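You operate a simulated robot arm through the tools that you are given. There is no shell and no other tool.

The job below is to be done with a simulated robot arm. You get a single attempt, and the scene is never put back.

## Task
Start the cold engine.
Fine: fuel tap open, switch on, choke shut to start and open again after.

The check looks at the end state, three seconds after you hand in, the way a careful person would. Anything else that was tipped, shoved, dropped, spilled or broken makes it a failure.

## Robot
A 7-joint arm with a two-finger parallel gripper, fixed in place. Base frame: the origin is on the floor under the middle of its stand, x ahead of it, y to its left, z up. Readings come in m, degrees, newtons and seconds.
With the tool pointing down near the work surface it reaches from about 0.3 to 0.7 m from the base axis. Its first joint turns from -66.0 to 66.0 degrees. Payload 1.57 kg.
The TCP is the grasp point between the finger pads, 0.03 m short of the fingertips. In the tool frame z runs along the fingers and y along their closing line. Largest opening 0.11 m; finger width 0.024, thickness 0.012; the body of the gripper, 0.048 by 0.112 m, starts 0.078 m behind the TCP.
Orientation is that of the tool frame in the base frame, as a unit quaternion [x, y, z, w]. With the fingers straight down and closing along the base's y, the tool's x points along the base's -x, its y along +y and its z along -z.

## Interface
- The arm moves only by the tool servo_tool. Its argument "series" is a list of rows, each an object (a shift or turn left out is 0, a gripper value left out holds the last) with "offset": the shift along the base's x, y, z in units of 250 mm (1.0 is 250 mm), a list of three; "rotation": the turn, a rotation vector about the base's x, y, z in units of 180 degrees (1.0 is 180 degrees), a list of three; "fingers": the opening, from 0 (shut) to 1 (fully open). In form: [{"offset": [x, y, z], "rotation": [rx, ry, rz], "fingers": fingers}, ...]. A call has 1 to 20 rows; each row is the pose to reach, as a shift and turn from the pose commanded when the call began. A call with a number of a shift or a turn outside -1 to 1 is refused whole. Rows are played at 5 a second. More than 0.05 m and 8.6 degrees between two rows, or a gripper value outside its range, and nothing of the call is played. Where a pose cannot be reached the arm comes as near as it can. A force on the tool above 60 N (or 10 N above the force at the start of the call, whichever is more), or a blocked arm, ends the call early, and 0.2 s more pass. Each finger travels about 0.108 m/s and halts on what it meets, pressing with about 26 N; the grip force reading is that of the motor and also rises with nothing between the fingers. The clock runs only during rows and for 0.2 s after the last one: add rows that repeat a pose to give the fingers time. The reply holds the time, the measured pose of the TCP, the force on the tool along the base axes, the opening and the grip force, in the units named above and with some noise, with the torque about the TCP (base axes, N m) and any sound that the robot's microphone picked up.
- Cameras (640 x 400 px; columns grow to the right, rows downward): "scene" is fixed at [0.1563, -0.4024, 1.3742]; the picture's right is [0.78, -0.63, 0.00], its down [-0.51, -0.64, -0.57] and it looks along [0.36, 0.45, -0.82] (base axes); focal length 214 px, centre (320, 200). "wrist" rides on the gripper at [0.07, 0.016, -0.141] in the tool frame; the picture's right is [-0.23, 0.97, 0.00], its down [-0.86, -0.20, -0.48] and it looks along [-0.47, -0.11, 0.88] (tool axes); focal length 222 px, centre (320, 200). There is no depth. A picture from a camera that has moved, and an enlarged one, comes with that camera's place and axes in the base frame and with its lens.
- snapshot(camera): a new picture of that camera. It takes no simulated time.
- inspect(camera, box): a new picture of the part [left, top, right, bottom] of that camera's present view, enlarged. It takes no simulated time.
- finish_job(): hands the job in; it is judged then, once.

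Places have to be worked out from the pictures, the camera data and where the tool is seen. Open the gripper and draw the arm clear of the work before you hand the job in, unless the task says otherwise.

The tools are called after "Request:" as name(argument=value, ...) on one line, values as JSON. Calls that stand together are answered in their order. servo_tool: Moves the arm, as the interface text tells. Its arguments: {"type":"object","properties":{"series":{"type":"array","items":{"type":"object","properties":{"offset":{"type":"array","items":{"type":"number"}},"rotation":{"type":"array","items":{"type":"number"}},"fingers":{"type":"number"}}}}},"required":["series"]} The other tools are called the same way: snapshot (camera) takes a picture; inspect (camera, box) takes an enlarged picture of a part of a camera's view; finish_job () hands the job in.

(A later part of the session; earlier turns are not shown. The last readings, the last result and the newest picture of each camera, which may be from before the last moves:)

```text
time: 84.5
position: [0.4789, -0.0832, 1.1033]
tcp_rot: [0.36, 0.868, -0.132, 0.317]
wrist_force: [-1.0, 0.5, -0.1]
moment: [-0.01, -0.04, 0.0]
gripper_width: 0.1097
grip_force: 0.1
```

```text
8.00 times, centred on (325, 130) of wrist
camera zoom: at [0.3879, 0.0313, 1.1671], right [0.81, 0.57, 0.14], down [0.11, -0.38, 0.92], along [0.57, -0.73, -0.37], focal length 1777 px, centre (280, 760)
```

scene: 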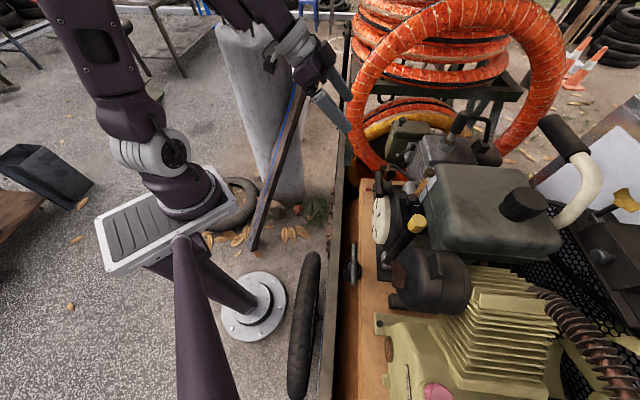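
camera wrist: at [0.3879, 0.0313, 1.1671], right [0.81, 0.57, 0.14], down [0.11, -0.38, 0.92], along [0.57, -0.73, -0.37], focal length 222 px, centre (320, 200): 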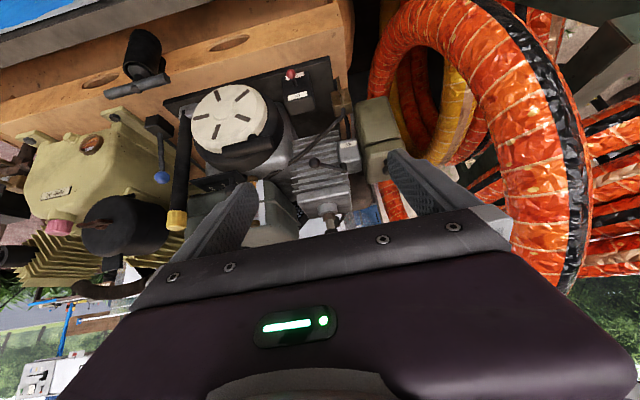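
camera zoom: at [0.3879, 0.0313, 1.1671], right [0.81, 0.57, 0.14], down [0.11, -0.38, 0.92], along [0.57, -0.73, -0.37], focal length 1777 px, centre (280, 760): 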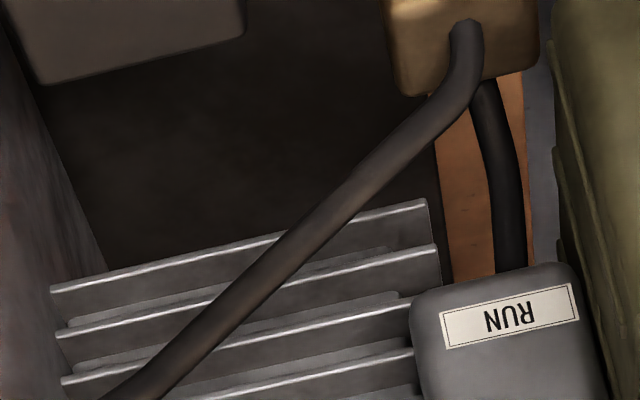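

The hoses join top and bottom, so the vertical wing is in line with the line, as it should be. A real engine pulled this often on full choke may be flooded, so the sensible next step is to open the choke to RUN and pull again. I approach the choke ball from its -r side.

Request:
servo_tool(series=[{"offset": [0.0574, -0.1082, 0], "rotation": [0.0236, 0.0236, 0], "fingers": 0}, {"offset": [0.1149, -0.2163, -0.02], "rotation": [0.0472, 0.0472, 0], "fingers": 0}, {"offset": [0.1723, -0.3245, -0.06], "rotation": [0.0707, 0.0707, 0], "fingers": 0}, {"offset": [0.2298, -0.4326, -0.11], "rotation": [0.0943, 0.0943, 0], "fingers": 0}, {"offset": [0.2872, -0.5408, -0.17], "rotation": [0.1179, 0.1179, 0], "fingers": 0}, {"offset": [0.2872, -0.5408, -0.17], "rotation": [0.1179, 0.1179, 0], "fingers": 0}])

Request:
inspect(camera="wrist", box=[230, 90, 400, 220])

Request:
inspect(camera="scene", box=[360, 115, 440, 175])

```text
time: 85.8
position: [0.549, -0.2179, 1.0608]
tcp_rot: [0.381, 0.921, -0.034, 0.079]
wrist_force: [-0.6, 0.0, 0.7]
moment: [0.0, 0.0, -0.01]
gripper_width: 0.0
grip_force: 20.9
```

```text
3.08 times, centred on (315, 155) of wrist
camera zoom: at [0.4958, -0.1396, 1.1885], right [0.85, 0.53, 0.04], down [0.4, -0.68, 0.62], along [0.35, -0.51, -0.78], focal length 684 px, centre (335, 338)
```

zoom: 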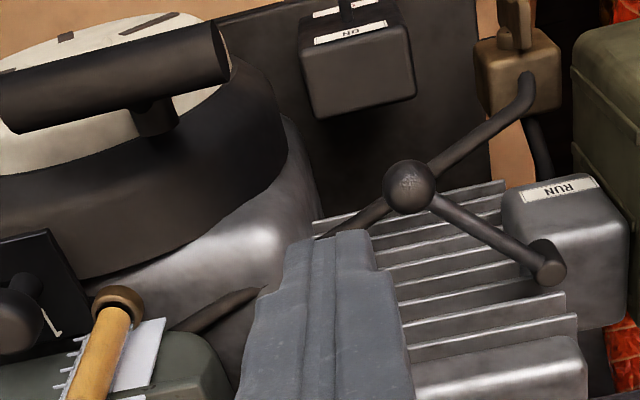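

```text
6.67 times, centred on (400, 145) of scene
camera zoom: at [0.1563, -0.4025, 1.3742], right [0.78, -0.63, 0.0], down [-0.51, -0.64, -0.57], along [0.36, 0.45, -0.82], focal length 1430 px, centre (-213, 567)
```

zoom: 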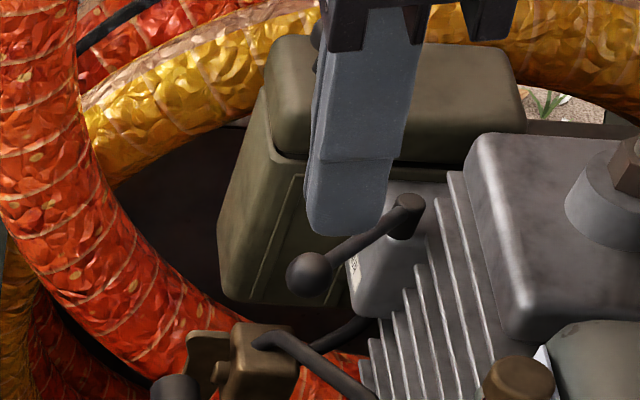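

The finger is on the -r side of the ball with a clear drop. I lower beside it and then sweep it back along its arc toward RUN.

Request:
servo_tool(series=[{"offset": [0, 0, -0.09], "fingers": 0}, {"offset": [0, 0, -0.18], "fingers": 0}, {"offset": [0, 0, -0.257], "fingers": 0}, {"offset": [0.015, 0.015, -0.257], "fingers": 0}, {"offset": [0.03, 0.03, -0.257], "fingers": 0}])

Request:
inspect(camera="scene", box=[360, 115, 440, 175])

```text
time: 87.0
position: [0.5552, -0.2107, 0.9963]
tcp_rot: [0.383, 0.92, -0.035, 0.077]
wrist_force: [-24.2, -1.6, 3.2]
moment: [-0.02, 0.26, -0.06]
gripper_width: 0.0002
grip_force: 20.9
```

```text
6.67 times, centred on (400, 145) of scene
camera zoom: at [0.1555, -0.4025, 1.3743], right [0.78, -0.63, 0.0], down [-0.51, -0.64, -0.57], along [0.36, 0.45, -0.82], focal length 1430 px, centre (-213, 567)
```

zoom: 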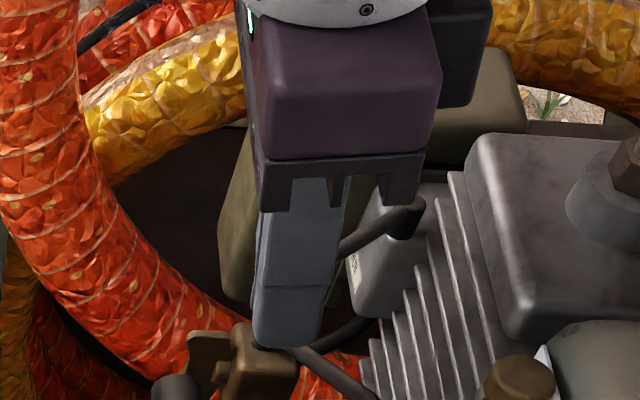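

Important: resistance here has a large friction component (n≈16 N, r≈-18 N), meaning that pushing purely along r self-locks near 45°. So the earlier "stop" at -44° was probably just friction, not the choke's real limit, and the choke may never have been fully shut. I back off and re-approach so the finger's corner pushes the ball tangentially.

Request:
servo_tool(series=[{"offset": [-0.017, -0.017, 0], "fingers": 0}, {"offset": [-0.017, -0.017, 0.11], "fingers": 0}, {"offset": [-0.017, -0.017, 0.215], "fingers": 0}, {"offset": [0.031, 0.066, 0.215], "fingers": 0}, {"offset": [0.0798, 0.15, 0.215], "fingers": 0}, {"offset": [0.0798, 0.15, 0.1], "fingers": 0}, {"offset": [0.0798, 0.15, 0.0], "fingers": 0}, {"offset": [0.0798, 0.15, 0.0], "fingers": 0}])

Request:
inspect(camera="wrist", box=[230, 90, 400, 220])

Request:
inspect(camera="scene", box=[360, 115, 440, 175])

```text
time: 88.8
position: [0.5776, -0.1732, 0.9964]
tcp_rot: [0.381, 0.921, -0.034, 0.081]
wrist_force: [-0.4, 0.3, 0.6]
moment: [-0.01, 0.02, 0.0]
gripper_width: 0.0001
grip_force: 21.1
```

```text
3.08 times, centred on (315, 155) of wrist
camera zoom: at [0.5223, -0.0955, 1.1232], right [0.85, 0.53, 0.04], down [0.4, -0.68, 0.62], along [0.36, -0.51, -0.78], focal length 684 px, centre (335, 338)
```

zoom: 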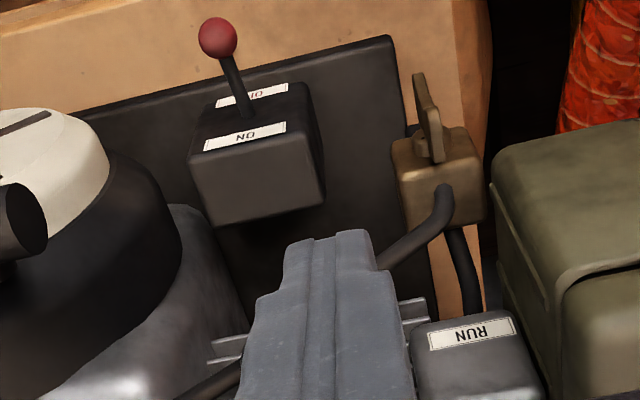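

```text
6.67 times, centred on (400, 145) of scene
camera zoom: at [0.1563, -0.4024, 1.3742], right [0.78, -0.63, 0.0], down [-0.51, -0.64, -0.57], along [0.36, 0.45, -0.82], focal length 1430 px, centre (-213, 567)
```

zoom: 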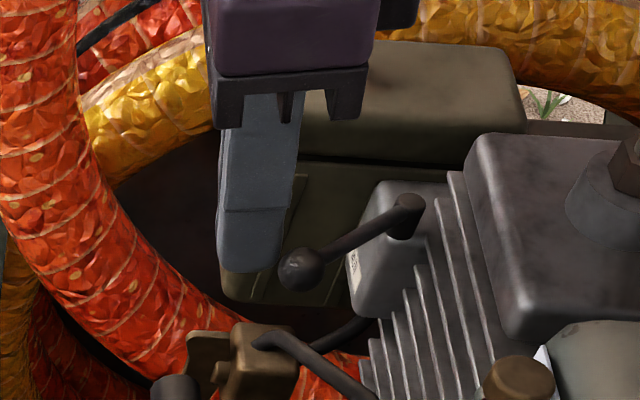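

The finger is now on the ball's front/+r side, and the ball is at about -42°. I push tangentially in small steps past the old limit.

Request:
servo_tool(series=[{"offset": [-0.0105, -0.024, 0], "fingers": 0}, {"offset": [-0.0127, -0.0495, 0], "fingers": 0}, {"offset": [-0.0136, -0.0713, 0], "fingers": 0}, {"offset": [-0.0136, -0.0713, 0], "fingers": 0}])

Request:
inspect(camera="scene", box=[360, 115, 440, 175])

```text
time: 89.8
position: [0.5751, -0.1866, 0.995]
tcp_rot: [0.379, 0.921, -0.031, 0.079]
wrist_force: [-7.9, 45.1, 5.1]
moment: [0.61, 0.1, 0.04]
gripper_width: 0.0
grip_force: 21.1
```

```text
6.67 times, centred on (400, 145) of scene
camera zoom: at [0.156, -0.4011, 1.3746], right [0.78, -0.63, 0.0], down [-0.51, -0.64, -0.57], along [0.36, 0.45, -0.82], focal length 1430 px, centre (-213, 567)
```

zoom: 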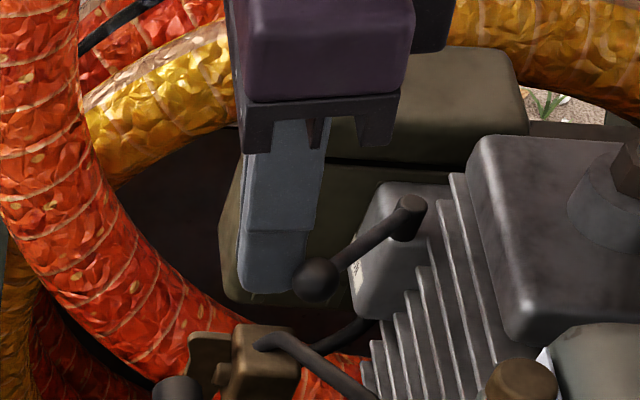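

With a truly tangential push of 46 N the lever still stops at about -46°, so the choke is indeed on its shut stop. I back away, then return to the starter for more pulls at the absolute maximum speed.

Request:
servo_tool(series=[{"offset": [0.0, 0.028, 0], "fingers": 0}, {"offset": [-0.01, 0.06, 0.08], "fingers": 0}, {"offset": [-0.03, 0.08, 0.24], "fingers": 0}, {"offset": [-0.03, 0.08, 0.42], "fingers": 0}, {"offset": [-0.03, 0.08, 0.42], "fingers": 0}])

Request:
inspect(camera="scene", box=[360, 115, 440, 175])

Request:
inspect(camera="wrist", box=[200, 60, 420, 220])

```text
time: 91.0
position: [0.5635, -0.1732, 1.0994]
tcp_rot: [0.381, 0.92, -0.034, 0.081]
wrist_force: [0.0, -0.7, -0.2]
moment: [-0.01, 0.02, -0.05]
gripper_width: 0.0
grip_force: 21.7
```

```text
6.67 times, centred on (400, 145) of scene
camera zoom: at [0.1563, -0.4024, 1.3742], right [0.78, -0.63, 0.0], down [-0.51, -0.64, -0.57], along [0.36, 0.45, -0.82], focal length 1430 px, centre (-213, 567)
```

zoom: 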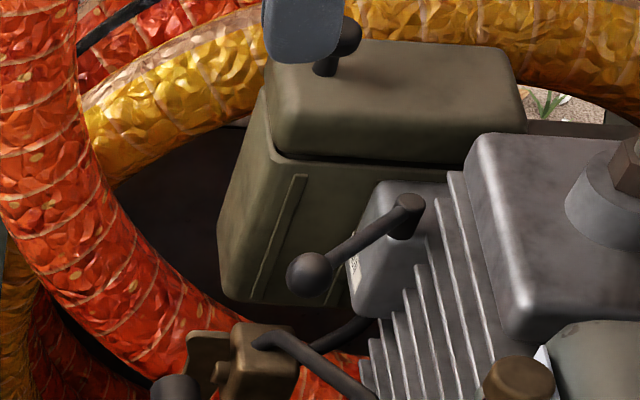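

```text
2.50 times, centred on (310, 140) of wrist
camera zoom: at [0.5095, -0.0943, 1.2273], right [0.85, 0.53, 0.04], down [0.4, -0.68, 0.62], along [0.36, -0.51, -0.78], focal length 555 px, centre (345, 350)
```

zoom: 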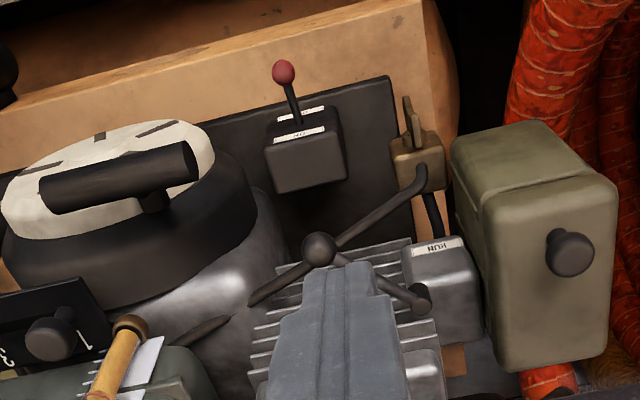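

The choke stays shut. Now I turn the gripper back to close along n above the handle.

Request:
servo_tool(series=[{"offset": [-0.0226, -0.0149, 0.12], "rotation": [0, 0.0051, 0.0416], "fingers": 0}, {"offset": [-0.0451, -0.0299, 0.24], "rotation": [0, 0.0103, 0.0831], "fingers": 0}, {"offset": [-0.0677, -0.0448, 0.28], "rotation": [0, 0.0154, 0.1247], "fingers": 0}, {"offset": [-0.0903, -0.0597, 0.28], "rotation": [0, 0.0206, 0.1662], "fingers": 0}, {"offset": [-0.1128, -0.0747, 0.28], "rotation": [0, 0.0257, 0.2078], "fingers": 0.2}, {"offset": [-0.1354, -0.0896, 0.28], "rotation": [0, 0.0309, 0.2493], "fingers": 0.45}, {"offset": [-0.158, -0.1045, 0.28], "rotation": [0, 0.036, 0.2909], "fingers": 0.45}, {"offset": [-0.1805, -0.1195, 0.28], "rotation": [0, 0.0411, 0.3324], "fingers": 0.45}, {"offset": [-0.2031, -0.1344, 0.28], "rotation": [0, 0.0463, 0.374], "fingers": 0.45}, {"offset": [-0.2257, -0.1493, 0.28], "rotation": [0, 0.0514, 0.4155], "fingers": 0.45}, {"offset": [-0.2482, -0.1643, 0.28], "rotation": [0, 0.0566, 0.4571], "fingers": 0.45}, {"offset": [-0.2708, -0.1792, 0.28], "rotation": [0, 0.0617, 0.4986], "fingers": 0.45}, {"offset": [-0.2708, -0.1792, 0.1], "rotation": [0, 0.0617, 0.4986], "fingers": 0.45}, {"offset": [-0.2708, -0.1792, -0.08], "rotation": [0, 0.0617, 0.4986], "fingers": 0.45}, {"offset": [-0.2708, -0.1792, -0.24], "rotation": [0, 0.0617, 0.4986], "fingers": 0.45}, {"offset": [-0.2708, -0.1792, -0.32], "rotation": [0, 0.0617, 0.4986], "fingers": 0.45}, {"offset": [-0.2708, -0.1792, -0.32], "rotation": [0, 0.0617, 0.4986], "fingers": 0.45}])

Request:
inspect(camera="wrist", box=[250, 60, 400, 210])

Request:
inspect(camera="scene", box=[350, 130, 446, 200])

```text
time: 94.7
position: [0.4974, -0.2148, 1.0209]
tcp_rot: [-0.384, 0.923, -0.001, 0.001]
wrist_force: [0.1, 0.5, 0.6]
moment: [-0.03, 0.01, 0.02]
gripper_width: 0.0494
grip_force: 0.0
```

```text
2.67 times, centred on (325, 135) of wrist
camera zoom: at [0.4377, -0.2525, 1.1633], right [-0.53, 0.85, 0.0], down [0.74, 0.46, 0.48], along [0.41, 0.25, -0.88], focal length 592 px, centre (307, 373)
```

zoom: 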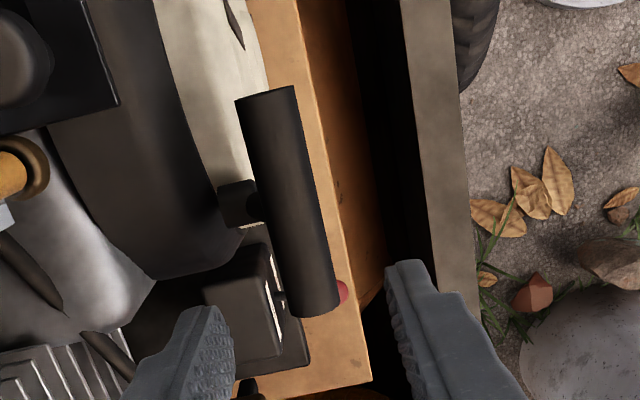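

```text
5.71 times, centred on (398, 165) of scene
camera zoom: at [0.1563, -0.4024, 1.3742], right [0.78, -0.63, 0.0], down [-0.51, -0.64, -0.57], along [0.36, 0.45, -0.82], focal length 1226 px, centre (-126, 400)
```

zoom: 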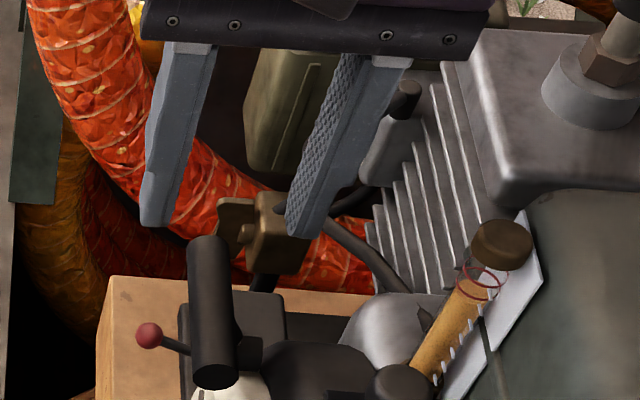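

I nudge to centre, descend and grip the handle.

Request:
servo_tool(series=[{"offset": [-0.007, -0.015, -0.08], "fingers": 0.45}, {"offset": [-0.007, -0.015, -0.16], "fingers": 0.45}, {"offset": [-0.007, -0.015, -0.225], "fingers": 0.45}, {"offset": [-0.007, -0.015, -0.225], "fingers": 0.45}, {"offset": [-0.007, -0.015, -0.225], "fingers": 0}, {"offset": [-0.007, -0.015, -0.225], "fingers": 0}, {"offset": [-0.007, -0.015, -0.225], "fingers": 0}])

Request:
inspect(camera="wrist", box=[250, 60, 400, 210])

```text
time: 96.2
position: [0.4969, -0.2186, 0.9657]
tcp_rot: [-0.384, 0.923, 0.002, -0.001]
wrist_force: [-18.0, 15.7, 2.3]
moment: [0.04, 0.09, -0.07]
gripper_width: 0.0189
grip_force: 33.4
```

```text
2.67 times, centred on (325, 135) of wrist
camera zoom: at [0.4351, -0.2554, 1.1069], right [-0.53, 0.85, 0.0], down [0.75, 0.46, 0.48], along [0.4, 0.25, -0.88], focal length 592 px, centre (307, 373)
```

zoom: 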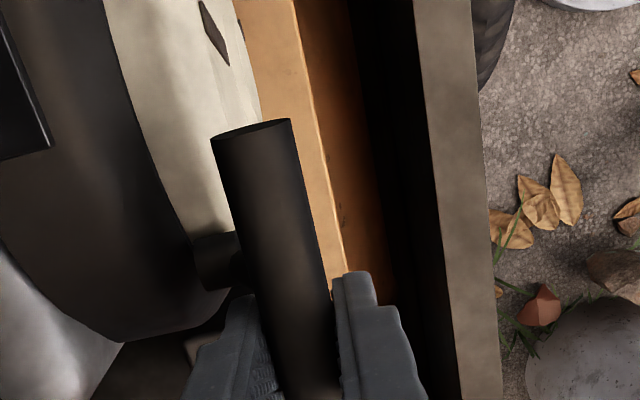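

There is a slight n preload, which I compensate first. Then two maximum-speed full strokes in one call.

Request:
servo_tool(series=[{"offset": [-0.005, 0.005, 0], "fingers": 0}, {"offset": [-0.0898, 0.0883, 0.1606], "fingers": 0}, {"offset": [-0.1746, 0.1715, 0.3213], "fingers": 0}, {"offset": [-0.2594, 0.2548, 0.4819], "fingers": 0}, {"offset": [-0.3443, 0.3381, 0.6426], "fingers": 0}, {"offset": [-0.4291, 0.4213, 0.8032], "fingers": 0}, {"offset": [-0.3443, 0.3381, 0.6426], "fingers": 0}, {"offset": [-0.2594, 0.2548, 0.4819], "fingers": 0}, {"offset": [-0.1746, 0.1715, 0.3213], "fingers": 0}, {"offset": [-0.0898, 0.0883, 0.1606], "fingers": 0}, {"offset": [-0.005, 0.005, 0], "fingers": 0}, {"offset": [-0.005, 0.005, 0], "fingers": 0}, {"offset": [-0.0898, 0.0883, 0.1606], "fingers": 0}, {"offset": [-0.1746, 0.1715, 0.3213], "fingers": 0}, {"offset": [-0.2594, 0.2548, 0.4819], "fingers": 0}, {"offset": [-0.3443, 0.3381, 0.6426], "fingers": 0}, {"offset": [-0.4291, 0.4213, 0.8032], "fingers": 0}])

Request:
inspect(camera="wrist", box=[180, 80, 390, 240])

```text
time: 99.8
position: [0.3889, -0.1128, 1.1655]
tcp_rot: [-0.382, 0.924, 0.002, 0.0]
wrist_force: [-10.0, 26.7, -32.3]
moment: [-0.01, -0.01, 0.12]
gripper_width: 0.0186
grip_force: 33.6
```

```text
2.50 times, centred on (285, 160) of wrist
camera zoom: at [0.328, -0.1495, 1.3073], right [-0.53, 0.85, 0.0], down [0.75, 0.46, 0.48], along [0.41, 0.26, -0.88], focal length 555 px, centre (408, 300)
```

zoom: 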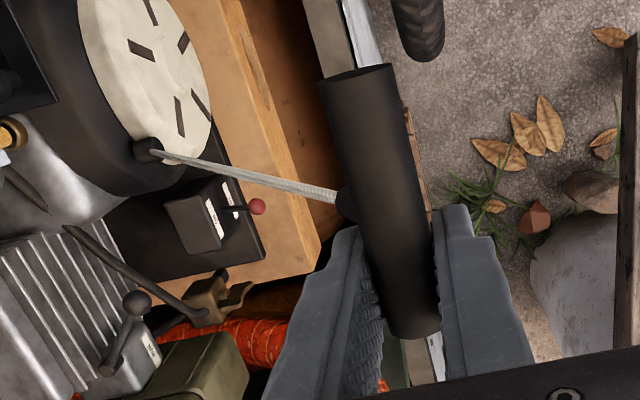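

Eight clean full-speed pulls without a cough, so something else is missing. There's an unexplained dark pointed piece near the tank outlet, where the fuel line starts, so I'll zoom in on it.

Request:
inspect(camera="scene", box=[408, 172, 440, 196])

Request:
inspect(camera="wrist", box=[150, 110, 230, 170])

Request:
inspect(camera="wrist", box=[90, 120, 170, 180])

Request:
inspect(camera="scene", box=[470, 130, 580, 230])

```text
16.00 times, centred on (424, 184) of scene
camera zoom: at [0.1564, -0.4017, 1.3744], right [0.78, -0.63, 0.0], down [-0.51, -0.64, -0.57], along [0.36, 0.45, -0.82], focal length 3432 px, centre (-1344, 456)
```

zoom: 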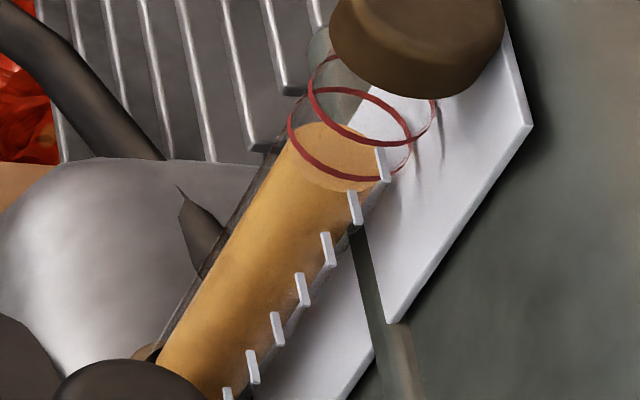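

```text
6.67 times, centred on (190, 140) of wrist
camera zoom: at [0.328, -0.1495, 1.3073], right [-0.53, 0.85, 0.0], down [0.75, 0.46, 0.48], along [0.41, 0.26, -0.88], focal length 1481 px, centre (1187, 600)
```

zoom: 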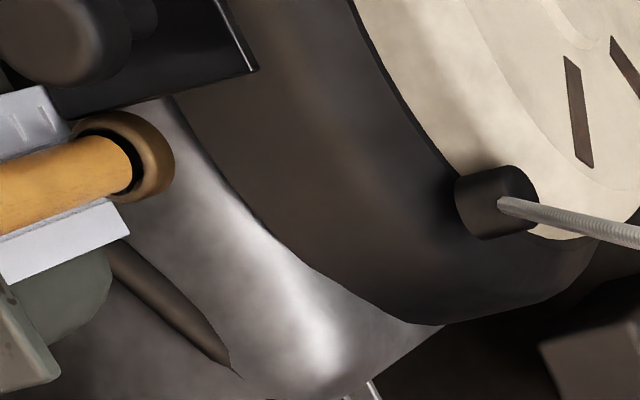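

```text
6.67 times, centred on (130, 150) of wrist
camera zoom: at [0.328, -0.1495, 1.3073], right [-0.53, 0.85, 0.0], down [0.75, 0.46, 0.48], along [0.41, 0.26, -0.88], focal length 1481 px, centre (1587, 533)
```

zoom: 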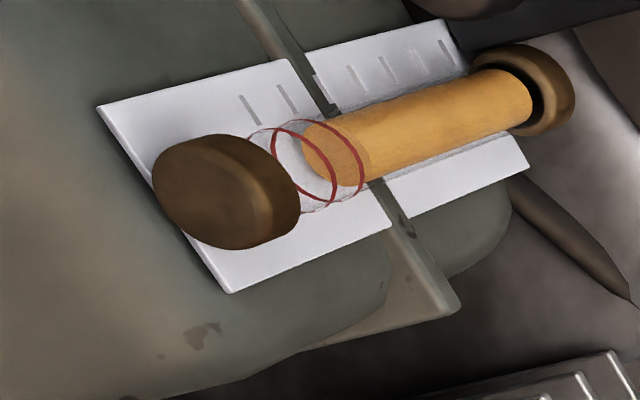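

```text
4.00 times, centred on (525, 180) of scene
camera zoom: at [0.1564, -0.4017, 1.3744], right [0.78, -0.63, 0.0], down [-0.51, -0.64, -0.57], along [0.36, 0.45, -0.82], focal length 858 px, centre (-500, 280)
```

zoom: 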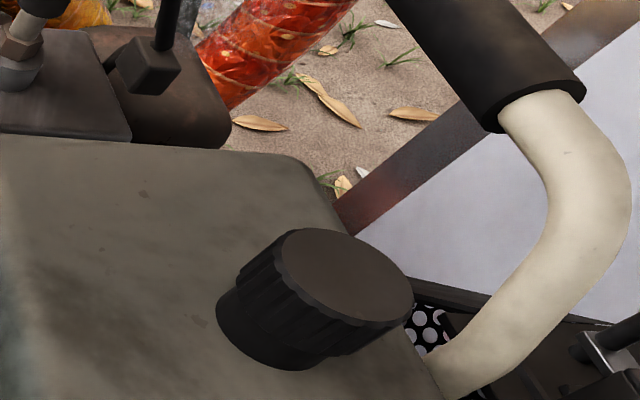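

Fuel is visible in the gauge and the hoses are intact. When I opened the tap, my finger face lay flush on both halves of the wing, so I can't be sure it reached its own stop. I'll home the handle, then test whether the tap wing turns further.

Request:
servo_tool(series=[{"offset": [0.0707, -0.0694, -0.1339], "fingers": 0}, {"offset": [0.1414, -0.1388, -0.2677], "fingers": 0}, {"offset": [0.212, -0.2082, -0.4016], "fingers": 0}, {"offset": [0.2827, -0.2775, -0.5355], "fingers": 0}, {"offset": [0.3534, -0.3469, -0.6693], "fingers": 0}, {"offset": [0.4241, -0.4163, -0.8], "fingers": 0}, {"offset": [0.4241, -0.4163, -0.8], "fingers": 0}, {"offset": [0.4241, -0.4163, -0.8], "fingers": 0.45}, {"offset": [0.4241, -0.4163, -0.8], "fingers": 0.45}, {"offset": [0.4241, -0.4163, -0.62], "fingers": 0.45}, {"offset": [0.4241, -0.4163, -0.43], "fingers": 0.45}, {"offset": [0.4241, -0.4163, -0.24], "fingers": 0.45}, {"offset": [0.4241, -0.4163, -0.08], "fingers": 0.45}])

Request:
inspect(camera="scene", box=[350, 130, 446, 200])

```text
time: 102.7
position: [0.4959, -0.2177, 1.148]
tcp_rot: [-0.384, 0.923, 0.0, 0.001]
wrist_force: [0.4, 0.0, 1.1]
moment: [0.02, 0.01, 0.02]
gripper_width: 0.0493
grip_force: 0.0
```

```text
5.71 times, centred on (398, 165) of scene
camera zoom: at [0.1563, -0.4024, 1.3742], right [0.78, -0.63, 0.0], down [-0.51, -0.64, -0.57], along [0.36, 0.45, -0.82], focal length 1226 px, centre (-126, 400)
```

zoom: 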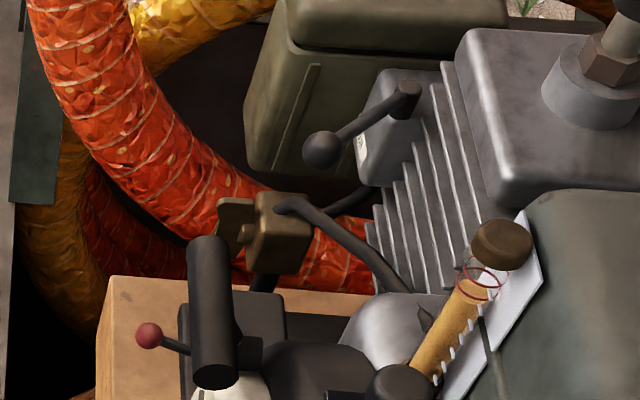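

The handle is home. I turn back to the front-tilted orientation and go to the standoff in front of the tap.

Request:
servo_tool(series=[{"offset": [0.0143, 0.0353, 0], "rotation": [0, -0.0154, -0.0406], "fingers": 0}, {"offset": [0.0286, 0.0707, 0], "rotation": [0, -0.0308, -0.0812], "fingers": 0}, {"offset": [0.0429, 0.106, 0], "rotation": [0, -0.0462, -0.1219], "fingers": 0}, {"offset": [0.0572, 0.1413, 0], "rotation": [0, -0.0616, -0.1625], "fingers": 0}, {"offset": [0.0715, 0.1767, 0], "rotation": [0, -0.077, -0.2031], "fingers": 0}, {"offset": [0.0858, 0.212, 0], "rotation": [0, -0.0924, -0.2437], "fingers": 0}, {"offset": [0.1001, 0.2473, -0.05], "rotation": [0, -0.1077, -0.2843], "fingers": 0}, {"offset": [0.1144, 0.2827, -0.1], "rotation": [0, -0.1231, -0.3249], "fingers": 0}, {"offset": [0.1287, 0.318, -0.15], "rotation": [0, -0.1385, -0.3656], "fingers": 0}, {"offset": [0.143, 0.3533, -0.2], "rotation": [0, -0.1539, -0.4062], "fingers": 0}, {"offset": [0.1573, 0.3887, -0.25], "rotation": [0, -0.1693, -0.4468], "fingers": 0}, {"offset": [0.1716, 0.424, -0.3], "rotation": [0, -0.1847, -0.4874], "fingers": 0}, {"offset": [0.1716, 0.424, -0.41], "rotation": [0, -0.1847, -0.4874], "fingers": 0}, {"offset": [0.1716, 0.424, -0.512], "rotation": [0, -0.1847, -0.4874], "fingers": 0}, {"offset": [0.1716, 0.424, -0.512], "rotation": [0, -0.1847, -0.4874], "fingers": 0}])

Request:
inspect(camera="wrist", box=[250, 80, 410, 230])

```text
time: 105.8
position: [0.5402, -0.1138, 1.0187]
tcp_rot: [0.37, 0.892, -0.1, 0.238]
wrist_force: [-0.1, -0.7, 0.7]
moment: [0.02, 0.04, -0.02]
gripper_width: 0.0002
grip_force: 21.2
```

```text
2.67 times, centred on (330, 155) of wrist
camera zoom: at [0.4583, -0.0082, 1.1058], right [0.83, 0.55, 0.11], down [0.21, -0.49, 0.84], along [0.52, -0.67, -0.53], focal length 592 px, centre (293, 320)
```

zoom: 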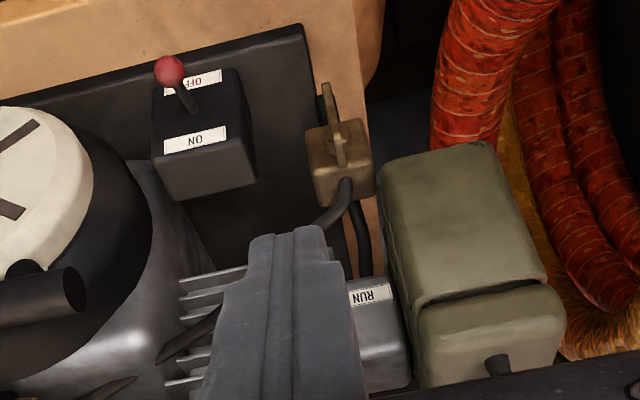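

Standoff reached. I descend on the -r side of the wing's upper half, fingertip just above the spindle.

Request:
servo_tool(series=[{"offset": [0.0608, -0.0637, -0.1236], "fingers": 0}, {"offset": [0.1216, -0.1275, -0.2472], "fingers": 0}, {"offset": [0.1824, -0.1912, -0.3708], "fingers": 0}, {"offset": [0.1824, -0.1912, -0.44], "fingers": 0}, {"offset": [0.1824, -0.1912, -0.4988], "fingers": 0}, {"offset": [0.1824, -0.1912, -0.4988], "fingers": 0}])

Request:
inspect(camera="wrist", box=[270, 100, 390, 200])

Request:
inspect(camera="scene", box=[368, 145, 408, 180])

```text
time: 107.2
position: [0.5844, -0.1613, 0.8937]
tcp_rot: [0.369, 0.893, -0.099, 0.24]
wrist_force: [1.1, 0.4, -0.4]
moment: [0.02, -0.01, 0.01]
gripper_width: 0.0
grip_force: 21.5
```

```text
4.00 times, centred on (330, 150) of wrist
camera zoom: at [0.5024, -0.0561, 0.9808], right [0.83, 0.55, 0.11], down [0.21, -0.49, 0.84], along [0.52, -0.67, -0.53], focal length 888 px, centre (280, 400)
```

zoom: 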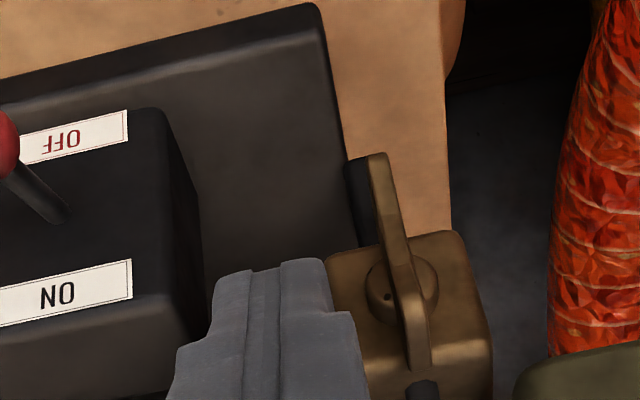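

```text
11.43 times, centred on (388, 162) of scene
camera zoom: at [0.1563, -0.4024, 1.3742], right [0.78, -0.63, 0.0], down [-0.51, -0.64, -0.57], along [0.36, 0.45, -0.82], focal length 2451 px, centre (-457, 629)
```

zoom: 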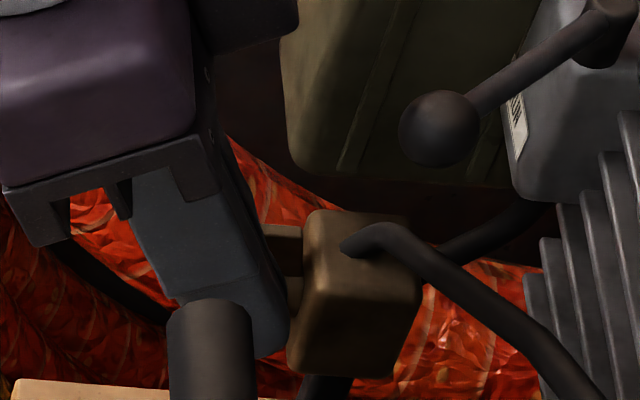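

I see the wing edge-on with about a 1 cm gap. I push gently in +r against its upper half, in small steps.

Request:
servo_tool(series=[{"offset": [0.0113, 0.0113, 0], "fingers": 0}, {"offset": [0.0226, 0.0226, 0], "fingers": 0}, {"offset": [0.0311, 0.0311, 0], "fingers": 0}, {"offset": [0.0396, 0.0396, 0], "fingers": 0}, {"offset": [0.0396, 0.0396, 0], "fingers": 0}])

Request:
inspect(camera="wrist", box=[270, 100, 390, 200])

```text
time: 108.5
position: [0.594, -0.1527, 0.8924]
tcp_rot: [0.37, 0.892, -0.101, 0.238]
wrist_force: [-7.9, -10.0, 3.5]
moment: [-0.17, 0.06, -0.2]
gripper_width: 0.0001
grip_force: 21.7
```

```text
4.00 times, centred on (330, 150) of wrist
camera zoom: at [0.5128, -0.0468, 0.9809], right [0.83, 0.55, 0.11], down [0.21, -0.49, 0.84], along [0.52, -0.68, -0.53], focal length 888 px, centre (280, 400)
```

zoom: 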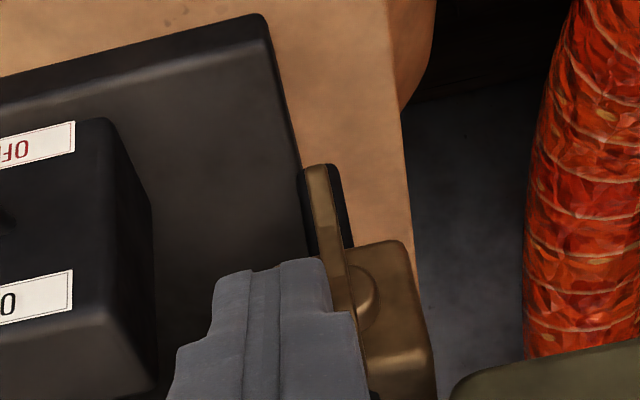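

Contact gives 13 N. I push 3 mm further to see whether the wing yields or is at its stop.

Request:
servo_tool(series=[{"offset": [0.0042, 0.0042, 0], "fingers": 0}, {"offset": [0.0085, 0.0085, 0], "fingers": 0}, {"offset": [0.0085, 0.0085, 0], "fingers": 0}])

Request:
inspect(camera="wrist", box=[270, 100, 390, 200])

```text
time: 109.2
position: [0.5943, -0.1513, 0.8943]
tcp_rot: [0.371, 0.892, -0.103, 0.238]
wrist_force: [-27.1, -32.8, 6.2]
moment: [-0.71, 0.43, -0.53]
gripper_width: 0.0
grip_force: 21.1
```

```text
4.00 times, centred on (330, 150) of wrist
camera zoom: at [0.5136, -0.046, 0.9808], right [0.83, 0.54, 0.11], down [0.21, -0.49, 0.84], along [0.51, -0.68, -0.53], focal length 888 px, centre (280, 400)
```

zoom: 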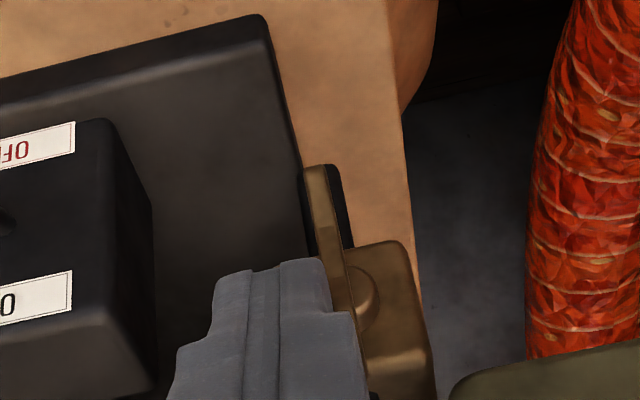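

There is 42 N with no movement, so the tap is firmly on its open stop. I back off to free space, and as a check on the interface I try a first row of 6 cm to see whether the step limit also applies to it.

Request:
servo_tool(series=[{"offset": [-0.03, -0.03, 0], "fingers": 0}, {"offset": [-0.07, 0.0, 0.06], "fingers": 0}, {"offset": [-0.16, 0.08, 0.14], "fingers": 0}, {"offset": [-0.25, 0.17, 0.24], "fingers": 0}, {"offset": [-0.25, 0.17, 0.4], "fingers": 0}, {"offset": [-0.25, 0.17, 0.56], "fingers": 0}])

Request:
servo_tool(series=[{"offset": [0, 0, 0.24], "fingers": 0}, {"offset": [0, 0, 0.24], "fingers": 0}])

```text
time: 110.7
position: [0.5351, -0.1078, 1.0324]
tcp_rot: [0.369, 0.893, -0.1, 0.239]
wrist_force: [-0.4, -0.5, 0.8]
moment: [0.01, 0.0, -0.04]
gripper_width: 0.0002
grip_force: 21.3
```

```text
refused: row 1 steps farther than a row can; nothing moved
```

Row 1 is limited too, so 0.25 m/s is the true maximum. After this many choked pulls a real engine would be flooded, so I'll open the choke and try. I move behind the choke ball, between it and the fins, to push it tangentially toward RUN.

Request:
servo_tool(series=[{"offset": [0.02, -0.05, 0.16], "rotation": [0.0262, 0.0262, 0], "fingers": 0}, {"offset": [0.05, -0.17, 0.2], "rotation": [0.0524, 0.0524, 0], "fingers": 0}, {"offset": [0.09, -0.3, 0.2], "rotation": [0.0786, 0.0786, 0], "fingers": 0}, {"offset": [0.13, -0.42, 0.2], "rotation": [0.0786, 0.0786, 0], "fingers": 0}, {"offset": [0.1576, -0.5148, 0.15], "rotation": [0.0786, 0.0786, 0], "fingers": 0}, {"offset": [0.1576, -0.5148, 0.0884], "rotation": [0.0786, 0.0786, 0], "fingers": 0}, {"offset": [0.1576, -0.5148, 0.0884], "rotation": [0.0786, 0.0786, 0], "fingers": 0}])

Request:
inspect(camera="wrist", box=[230, 90, 400, 220])

Request:
inspect(camera="scene", box=[360, 105, 440, 175])

```text
time: 112.2
position: [0.576, -0.2348, 1.0551]
tcp_rot: [0.38, 0.921, -0.033, 0.08]
wrist_force: [0.0, 0.8, 0.4]
moment: [0.01, 0.02, 0.0]
gripper_width: 0.0
grip_force: 21.5
```

```text
3.08 times, centred on (315, 155) of wrist
camera zoom: at [0.5201, -0.1565, 1.1824], right [0.85, 0.53, 0.04], down [0.4, -0.68, 0.62], along [0.36, -0.51, -0.78], focal length 684 px, centre (335, 338)
```

zoom: 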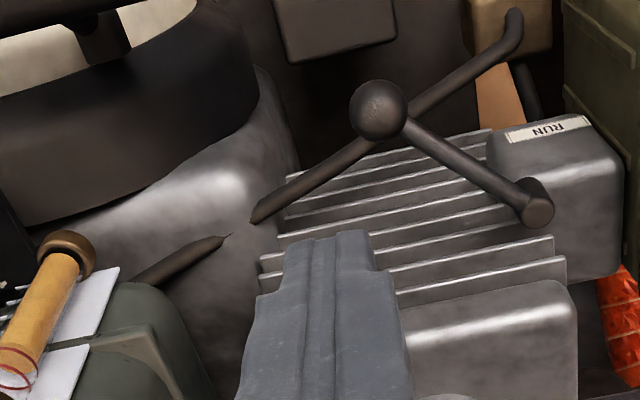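

```text
5.71 times, centred on (400, 140) of scene
camera zoom: at [0.1563, -0.4024, 1.3742], right [0.78, -0.63, 0.0], down [-0.51, -0.64, -0.57], along [0.36, 0.45, -0.82], focal length 1226 px, centre (-137, 543)
```

zoom: 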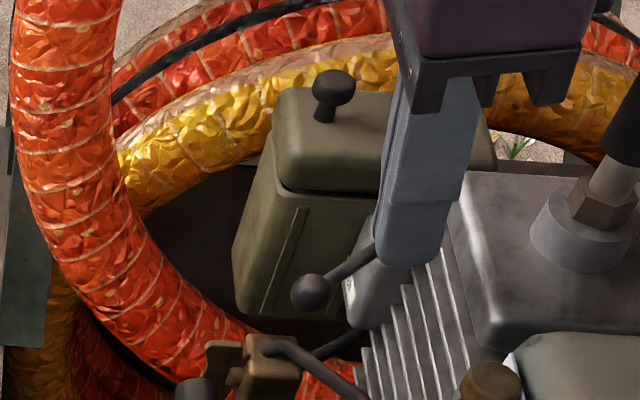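

The finger is placed behind the ball, clear of the fins. I lower it and push toward +r/+n.

Request:
servo_tool(series=[{"offset": [0, 0, -0.08], "fingers": 0}, {"offset": [0, 0, -0.16], "fingers": 0}, {"offset": [0, 0, -0.234], "fingers": 0}, {"offset": [0, 0.02, -0.234], "fingers": 0}, {"offset": [0, 0.04, -0.234], "fingers": 0}])

Request:
inspect(camera="wrist", box=[230, 90, 400, 220])

Request:
inspect(camera="scene", box=[360, 105, 440, 175])

```text
time: 113.5
position: [0.5735, -0.2233, 0.9958]
tcp_rot: [0.381, 0.92, -0.034, 0.08]
wrist_force: [0.2, -0.5, 0.4]
moment: [0.0, 0.02, -0.03]
gripper_width: 0.0
grip_force: 21.3
```

```text
3.08 times, centred on (315, 155) of wrist
camera zoom: at [0.5192, -0.1459, 1.1241], right [0.85, 0.53, 0.04], down [0.4, -0.68, 0.62], along [0.36, -0.51, -0.78], focal length 684 px, centre (335, 338)
```

zoom: 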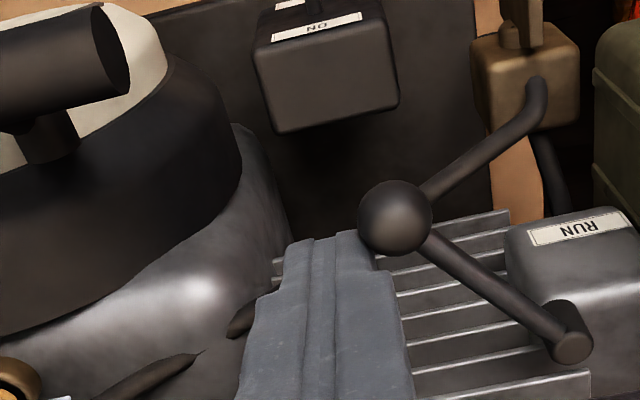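

```text
5.71 times, centred on (400, 140) of scene
camera zoom: at [0.1563, -0.4024, 1.3742], right [0.78, -0.63, 0.0], down [-0.51, -0.64, -0.57], along [0.36, 0.45, -0.82], focal length 1226 px, centre (-137, 543)
```

zoom: 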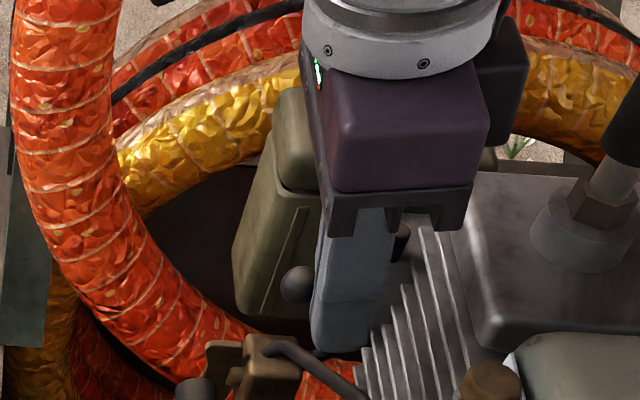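

The ball is following (now about -39°) with no resistance. I sweep it along its arc to RUN.

Request:
servo_tool(series=[{"offset": [0.0051, 0.0305, 0], "fingers": 0}, {"offset": [0.0136, 0.0724, 0], "fingers": 0}, {"offset": [0.0294, 0.1126, 0], "fingers": 0}, {"offset": [0.041, 0.1604, 0], "fingers": 0}, {"offset": [0.0653, 0.196, 0], "fingers": 0}, {"offset": [0.0653, 0.196, 0], "fingers": 0}])

Request:
inspect(camera="wrist", box=[230, 90, 400, 220])

Request:
inspect(camera="scene", box=[360, 105, 440, 175])

```text
time: 114.8
position: [0.5905, -0.1744, 0.9965]
tcp_rot: [0.381, 0.921, -0.034, 0.08]
wrist_force: [-0.6, -0.7, 0.2]
moment: [0.03, 0.01, 0.0]
gripper_width: 0.0002
grip_force: 21.5
```

```text
3.08 times, centred on (315, 155) of wrist
camera zoom: at [0.5361, -0.0959, 1.1239], right [0.85, 0.53, 0.04], down [0.4, -0.68, 0.62], along [0.36, -0.51, -0.78], focal length 684 px, centre (335, 338)
```

zoom: 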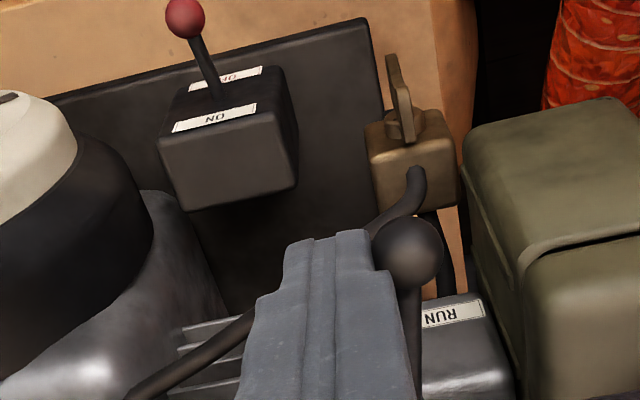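

```text
5.71 times, centred on (400, 140) of scene
camera zoom: at [0.1563, -0.4024, 1.3742], right [0.78, -0.63, 0.0], down [-0.51, -0.64, -0.57], along [0.36, 0.45, -0.82], focal length 1226 px, centre (-137, 543)
```

zoom: 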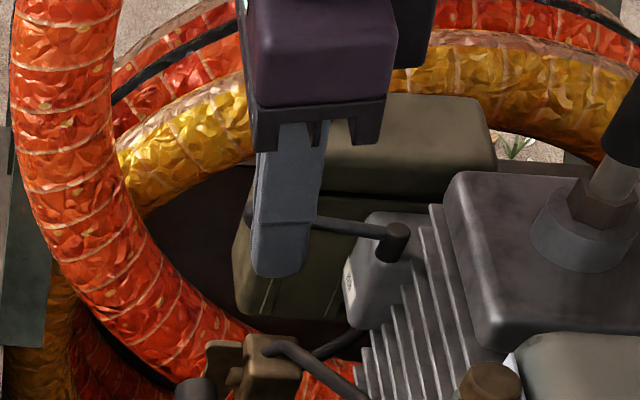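

The lever is back near RUN with no load. I push a bit further to find its true + stop.

Request:
servo_tool(series=[{"offset": [0.0085, 0.0085, 0], "fingers": 0}, {"offset": [0.017, 0.017, 0], "fingers": 0}, {"offset": [0.0255, 0.0255, 0], "fingers": 0}, {"offset": [0.0255, 0.0255, 0], "fingers": 0}])

Request:
inspect(camera="wrist", box=[230, 90, 400, 220])

Request:
inspect(camera="scene", box=[360, 105, 440, 175])

```text
time: 115.8
position: [0.5958, -0.1715, 0.9962]
tcp_rot: [0.382, 0.92, -0.036, 0.078]
wrist_force: [-27.8, -17.4, -4.5]
moment: [-0.32, 0.47, 0.2]
gripper_width: 0.0
grip_force: 21.2
```

```text
3.08 times, centred on (315, 155) of wrist
camera zoom: at [0.541, -0.0929, 1.1248], right [0.85, 0.53, 0.03], down [0.4, -0.68, 0.62], along [0.35, -0.51, -0.78], focal length 684 px, centre (335, 338)
```

zoom: 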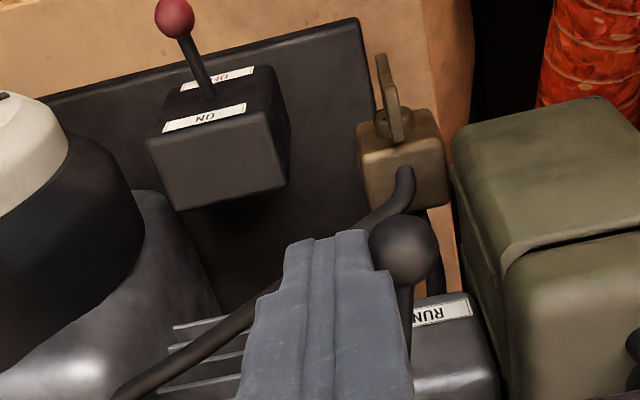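

```text
5.71 times, centred on (400, 140) of scene
camera zoom: at [0.1556, -0.4029, 1.3741], right [0.78, -0.63, 0.0], down [-0.51, -0.64, -0.57], along [0.36, 0.45, -0.82], focal length 1226 px, centre (-137, 543)
```

zoom: 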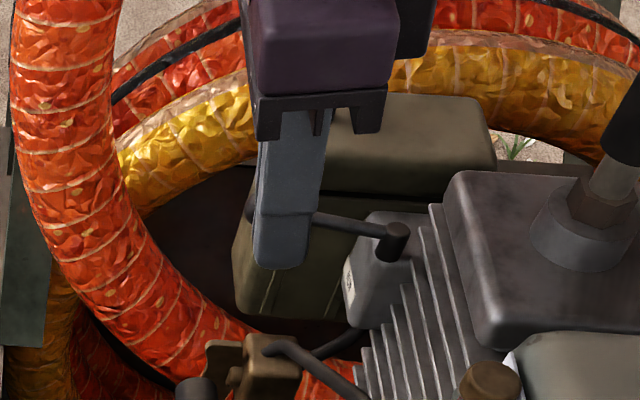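

The choke's + stop is at about +15°, so its travel is 60° with RUN at one end and shut at the other, consistent with what I assumed. The lever is now at RUN. I back off and go for a pull in this state.

Request:
servo_tool(series=[{"offset": [-0.04, -0.04, 0], "fingers": 0}, {"offset": [-0.05, -0.05, 0.12], "fingers": 0}, {"offset": [-0.05, -0.05, 0.3], "fingers": 0}, {"offset": [-0.05, -0.05, 0.46], "fingers": 0}, {"offset": [-0.05, -0.05, 0.46], "fingers": 0}])

Request:
inspect(camera="scene", box=[360, 105, 440, 175])

```text
time: 117.0
position: [0.5864, -0.1822, 1.1142]
tcp_rot: [0.38, 0.921, -0.034, 0.081]
wrist_force: [-0.3, -0.5, 0.3]
moment: [0.0, 0.0, 0.02]
gripper_width: 0.0
grip_force: 21.9
```

```text
5.71 times, centred on (400, 140) of scene
camera zoom: at [0.1563, -0.4024, 1.3742], right [0.78, -0.63, 0.0], down [-0.51, -0.64, -0.57], along [0.36, 0.45, -0.82], focal length 1226 px, centre (-137, 543)
```

zoom: 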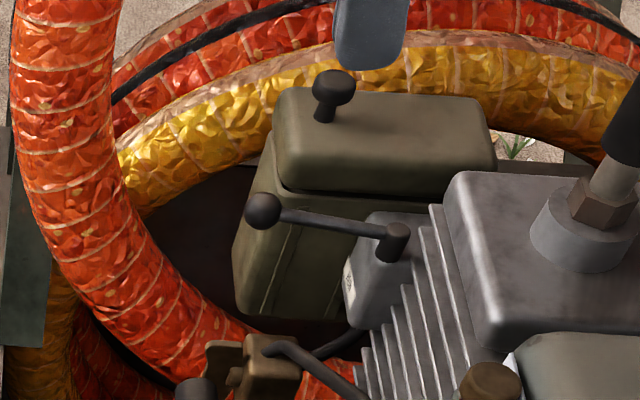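

The choke is at RUN. I turn the gripper and go back to the starter handle.

Request:
servo_tool(series=[{"offset": [-0.0302, -0.0119, 0.09], "rotation": [0, 0.0051, 0.0416], "fingers": 0}, {"offset": [-0.0604, -0.0239, 0.18], "rotation": [0, 0.0103, 0.0831], "fingers": 0}, {"offset": [-0.0906, -0.0358, 0.18], "rotation": [0, 0.0154, 0.1247], "fingers": 0}, {"offset": [-0.1208, -0.0477, 0.18], "rotation": [0, 0.0206, 0.1662], "fingers": 0}, {"offset": [-0.151, -0.0597, 0.18], "rotation": [0, 0.0257, 0.2078], "fingers": 0.2}, {"offset": [-0.1812, -0.0716, 0.18], "rotation": [0, 0.0309, 0.2493], "fingers": 0.45}, {"offset": [-0.2114, -0.0835, 0.18], "rotation": [0, 0.036, 0.2909], "fingers": 0.45}, {"offset": [-0.2416, -0.0955, 0.18], "rotation": [0, 0.0411, 0.3324], "fingers": 0.45}, {"offset": [-0.2718, -0.1074, 0.18], "rotation": [0, 0.0463, 0.374], "fingers": 0.45}, {"offset": [-0.302, -0.1193, 0.18], "rotation": [0, 0.0514, 0.4155], "fingers": 0.45}, {"offset": [-0.3322, -0.1313, 0.18], "rotation": [0, 0.0566, 0.4571], "fingers": 0.45}, {"offset": [-0.3624, -0.1432, 0.18], "rotation": [0, 0.0617, 0.4986], "fingers": 0.45}, {"offset": [-0.3624, -0.1432, -0.01], "rotation": [0, 0.0617, 0.4986], "fingers": 0.45}, {"offset": [-0.3624, -0.1432, -0.2], "rotation": [0, 0.0617, 0.4986], "fingers": 0.45}, {"offset": [-0.3624, -0.1432, -0.377], "rotation": [0, 0.0617, 0.4986], "fingers": 0.45}, {"offset": [-0.3624, -0.1432, -0.377], "rotation": [0, 0.0617, 0.4986], "fingers": 0.45}])

Request:
inspect(camera="wrist", box=[250, 60, 400, 210])

```text
time: 120.5
position: [0.4912, -0.2173, 1.0192]
tcp_rot: [-0.383, 0.924, 0.0, 0.0]
wrist_force: [0.0, -0.7, -0.9]
moment: [-0.05, 0.0, -0.01]
gripper_width: 0.0498
grip_force: 0.1
```

```text
2.67 times, centred on (325, 135) of wrist
camera zoom: at [0.4304, -0.2547, 1.161], right [-0.53, 0.85, 0.0], down [0.74, 0.47, 0.48], along [0.41, 0.25, -0.88], focal length 592 px, centre (307, 373)
```

zoom: 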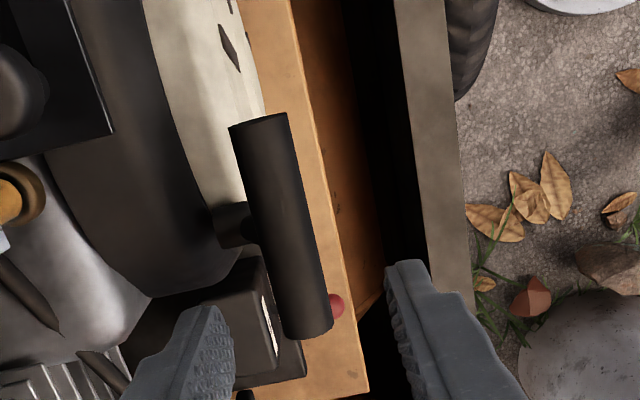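

Aligned over the handle. I descend, grip and pull at full speed in one call with the choke at RUN.

Request:
servo_tool(series=[{"offset": [0.01, -0.003, -0.08], "fingers": 0.45}, {"offset": [0.0156, -0.0052, -0.15], "fingers": 0.45}, {"offset": [0.0156, -0.0052, -0.215], "fingers": 0.45}, {"offset": [0.0156, -0.0052, -0.215], "fingers": 0.45}, {"offset": [0.0156, -0.0052, -0.215], "fingers": 0}, {"offset": [0.0156, -0.0052, -0.215], "fingers": 0}, {"offset": [0.0156, -0.0052, -0.215], "fingers": 0}, {"offset": [-0.0691, 0.078, -0.0545], "fingers": 0}, {"offset": [-0.1539, 0.1612, 0.106], "fingers": 0}, {"offset": [-0.2386, 0.2443, 0.2664], "fingers": 0}, {"offset": [-0.3233, 0.3275, 0.4269], "fingers": 0}, {"offset": [-0.408, 0.4107, 0.5874], "fingers": 0}])

Request:
inspect(camera="wrist", box=[180, 80, 390, 240])

```text
time: 122.7
position: [0.4339, -0.1546, 1.0814]
tcp_rot: [-0.383, 0.924, 0.007, -0.005]
wrist_force: [1.0, -1.7, -8.2]
moment: [0.0, -0.06, -0.05]
gripper_width: 0.0185
grip_force: 32.7
stopped in row 11: the force on the tool passed its limit at 62 N (the readings are from after the stop); the commanded pose is now the measured one
```

```text
2.50 times, centred on (285, 160) of wrist
camera zoom: at [0.3744, -0.1931, 1.2245], right [-0.53, 0.85, 0.02], down [0.75, 0.46, 0.47], along [0.39, 0.26, -0.88], focal length 555 px, centre (408, 300)
```

zoom: 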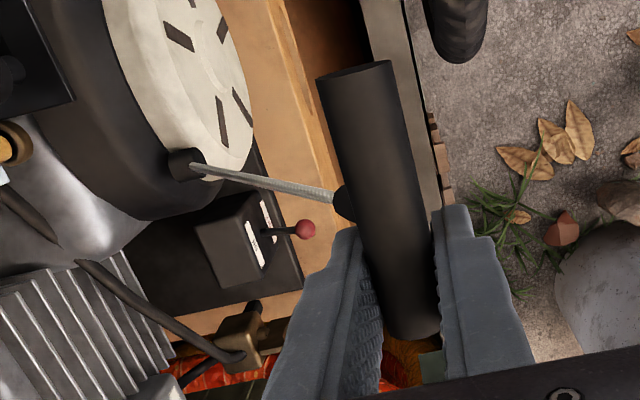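

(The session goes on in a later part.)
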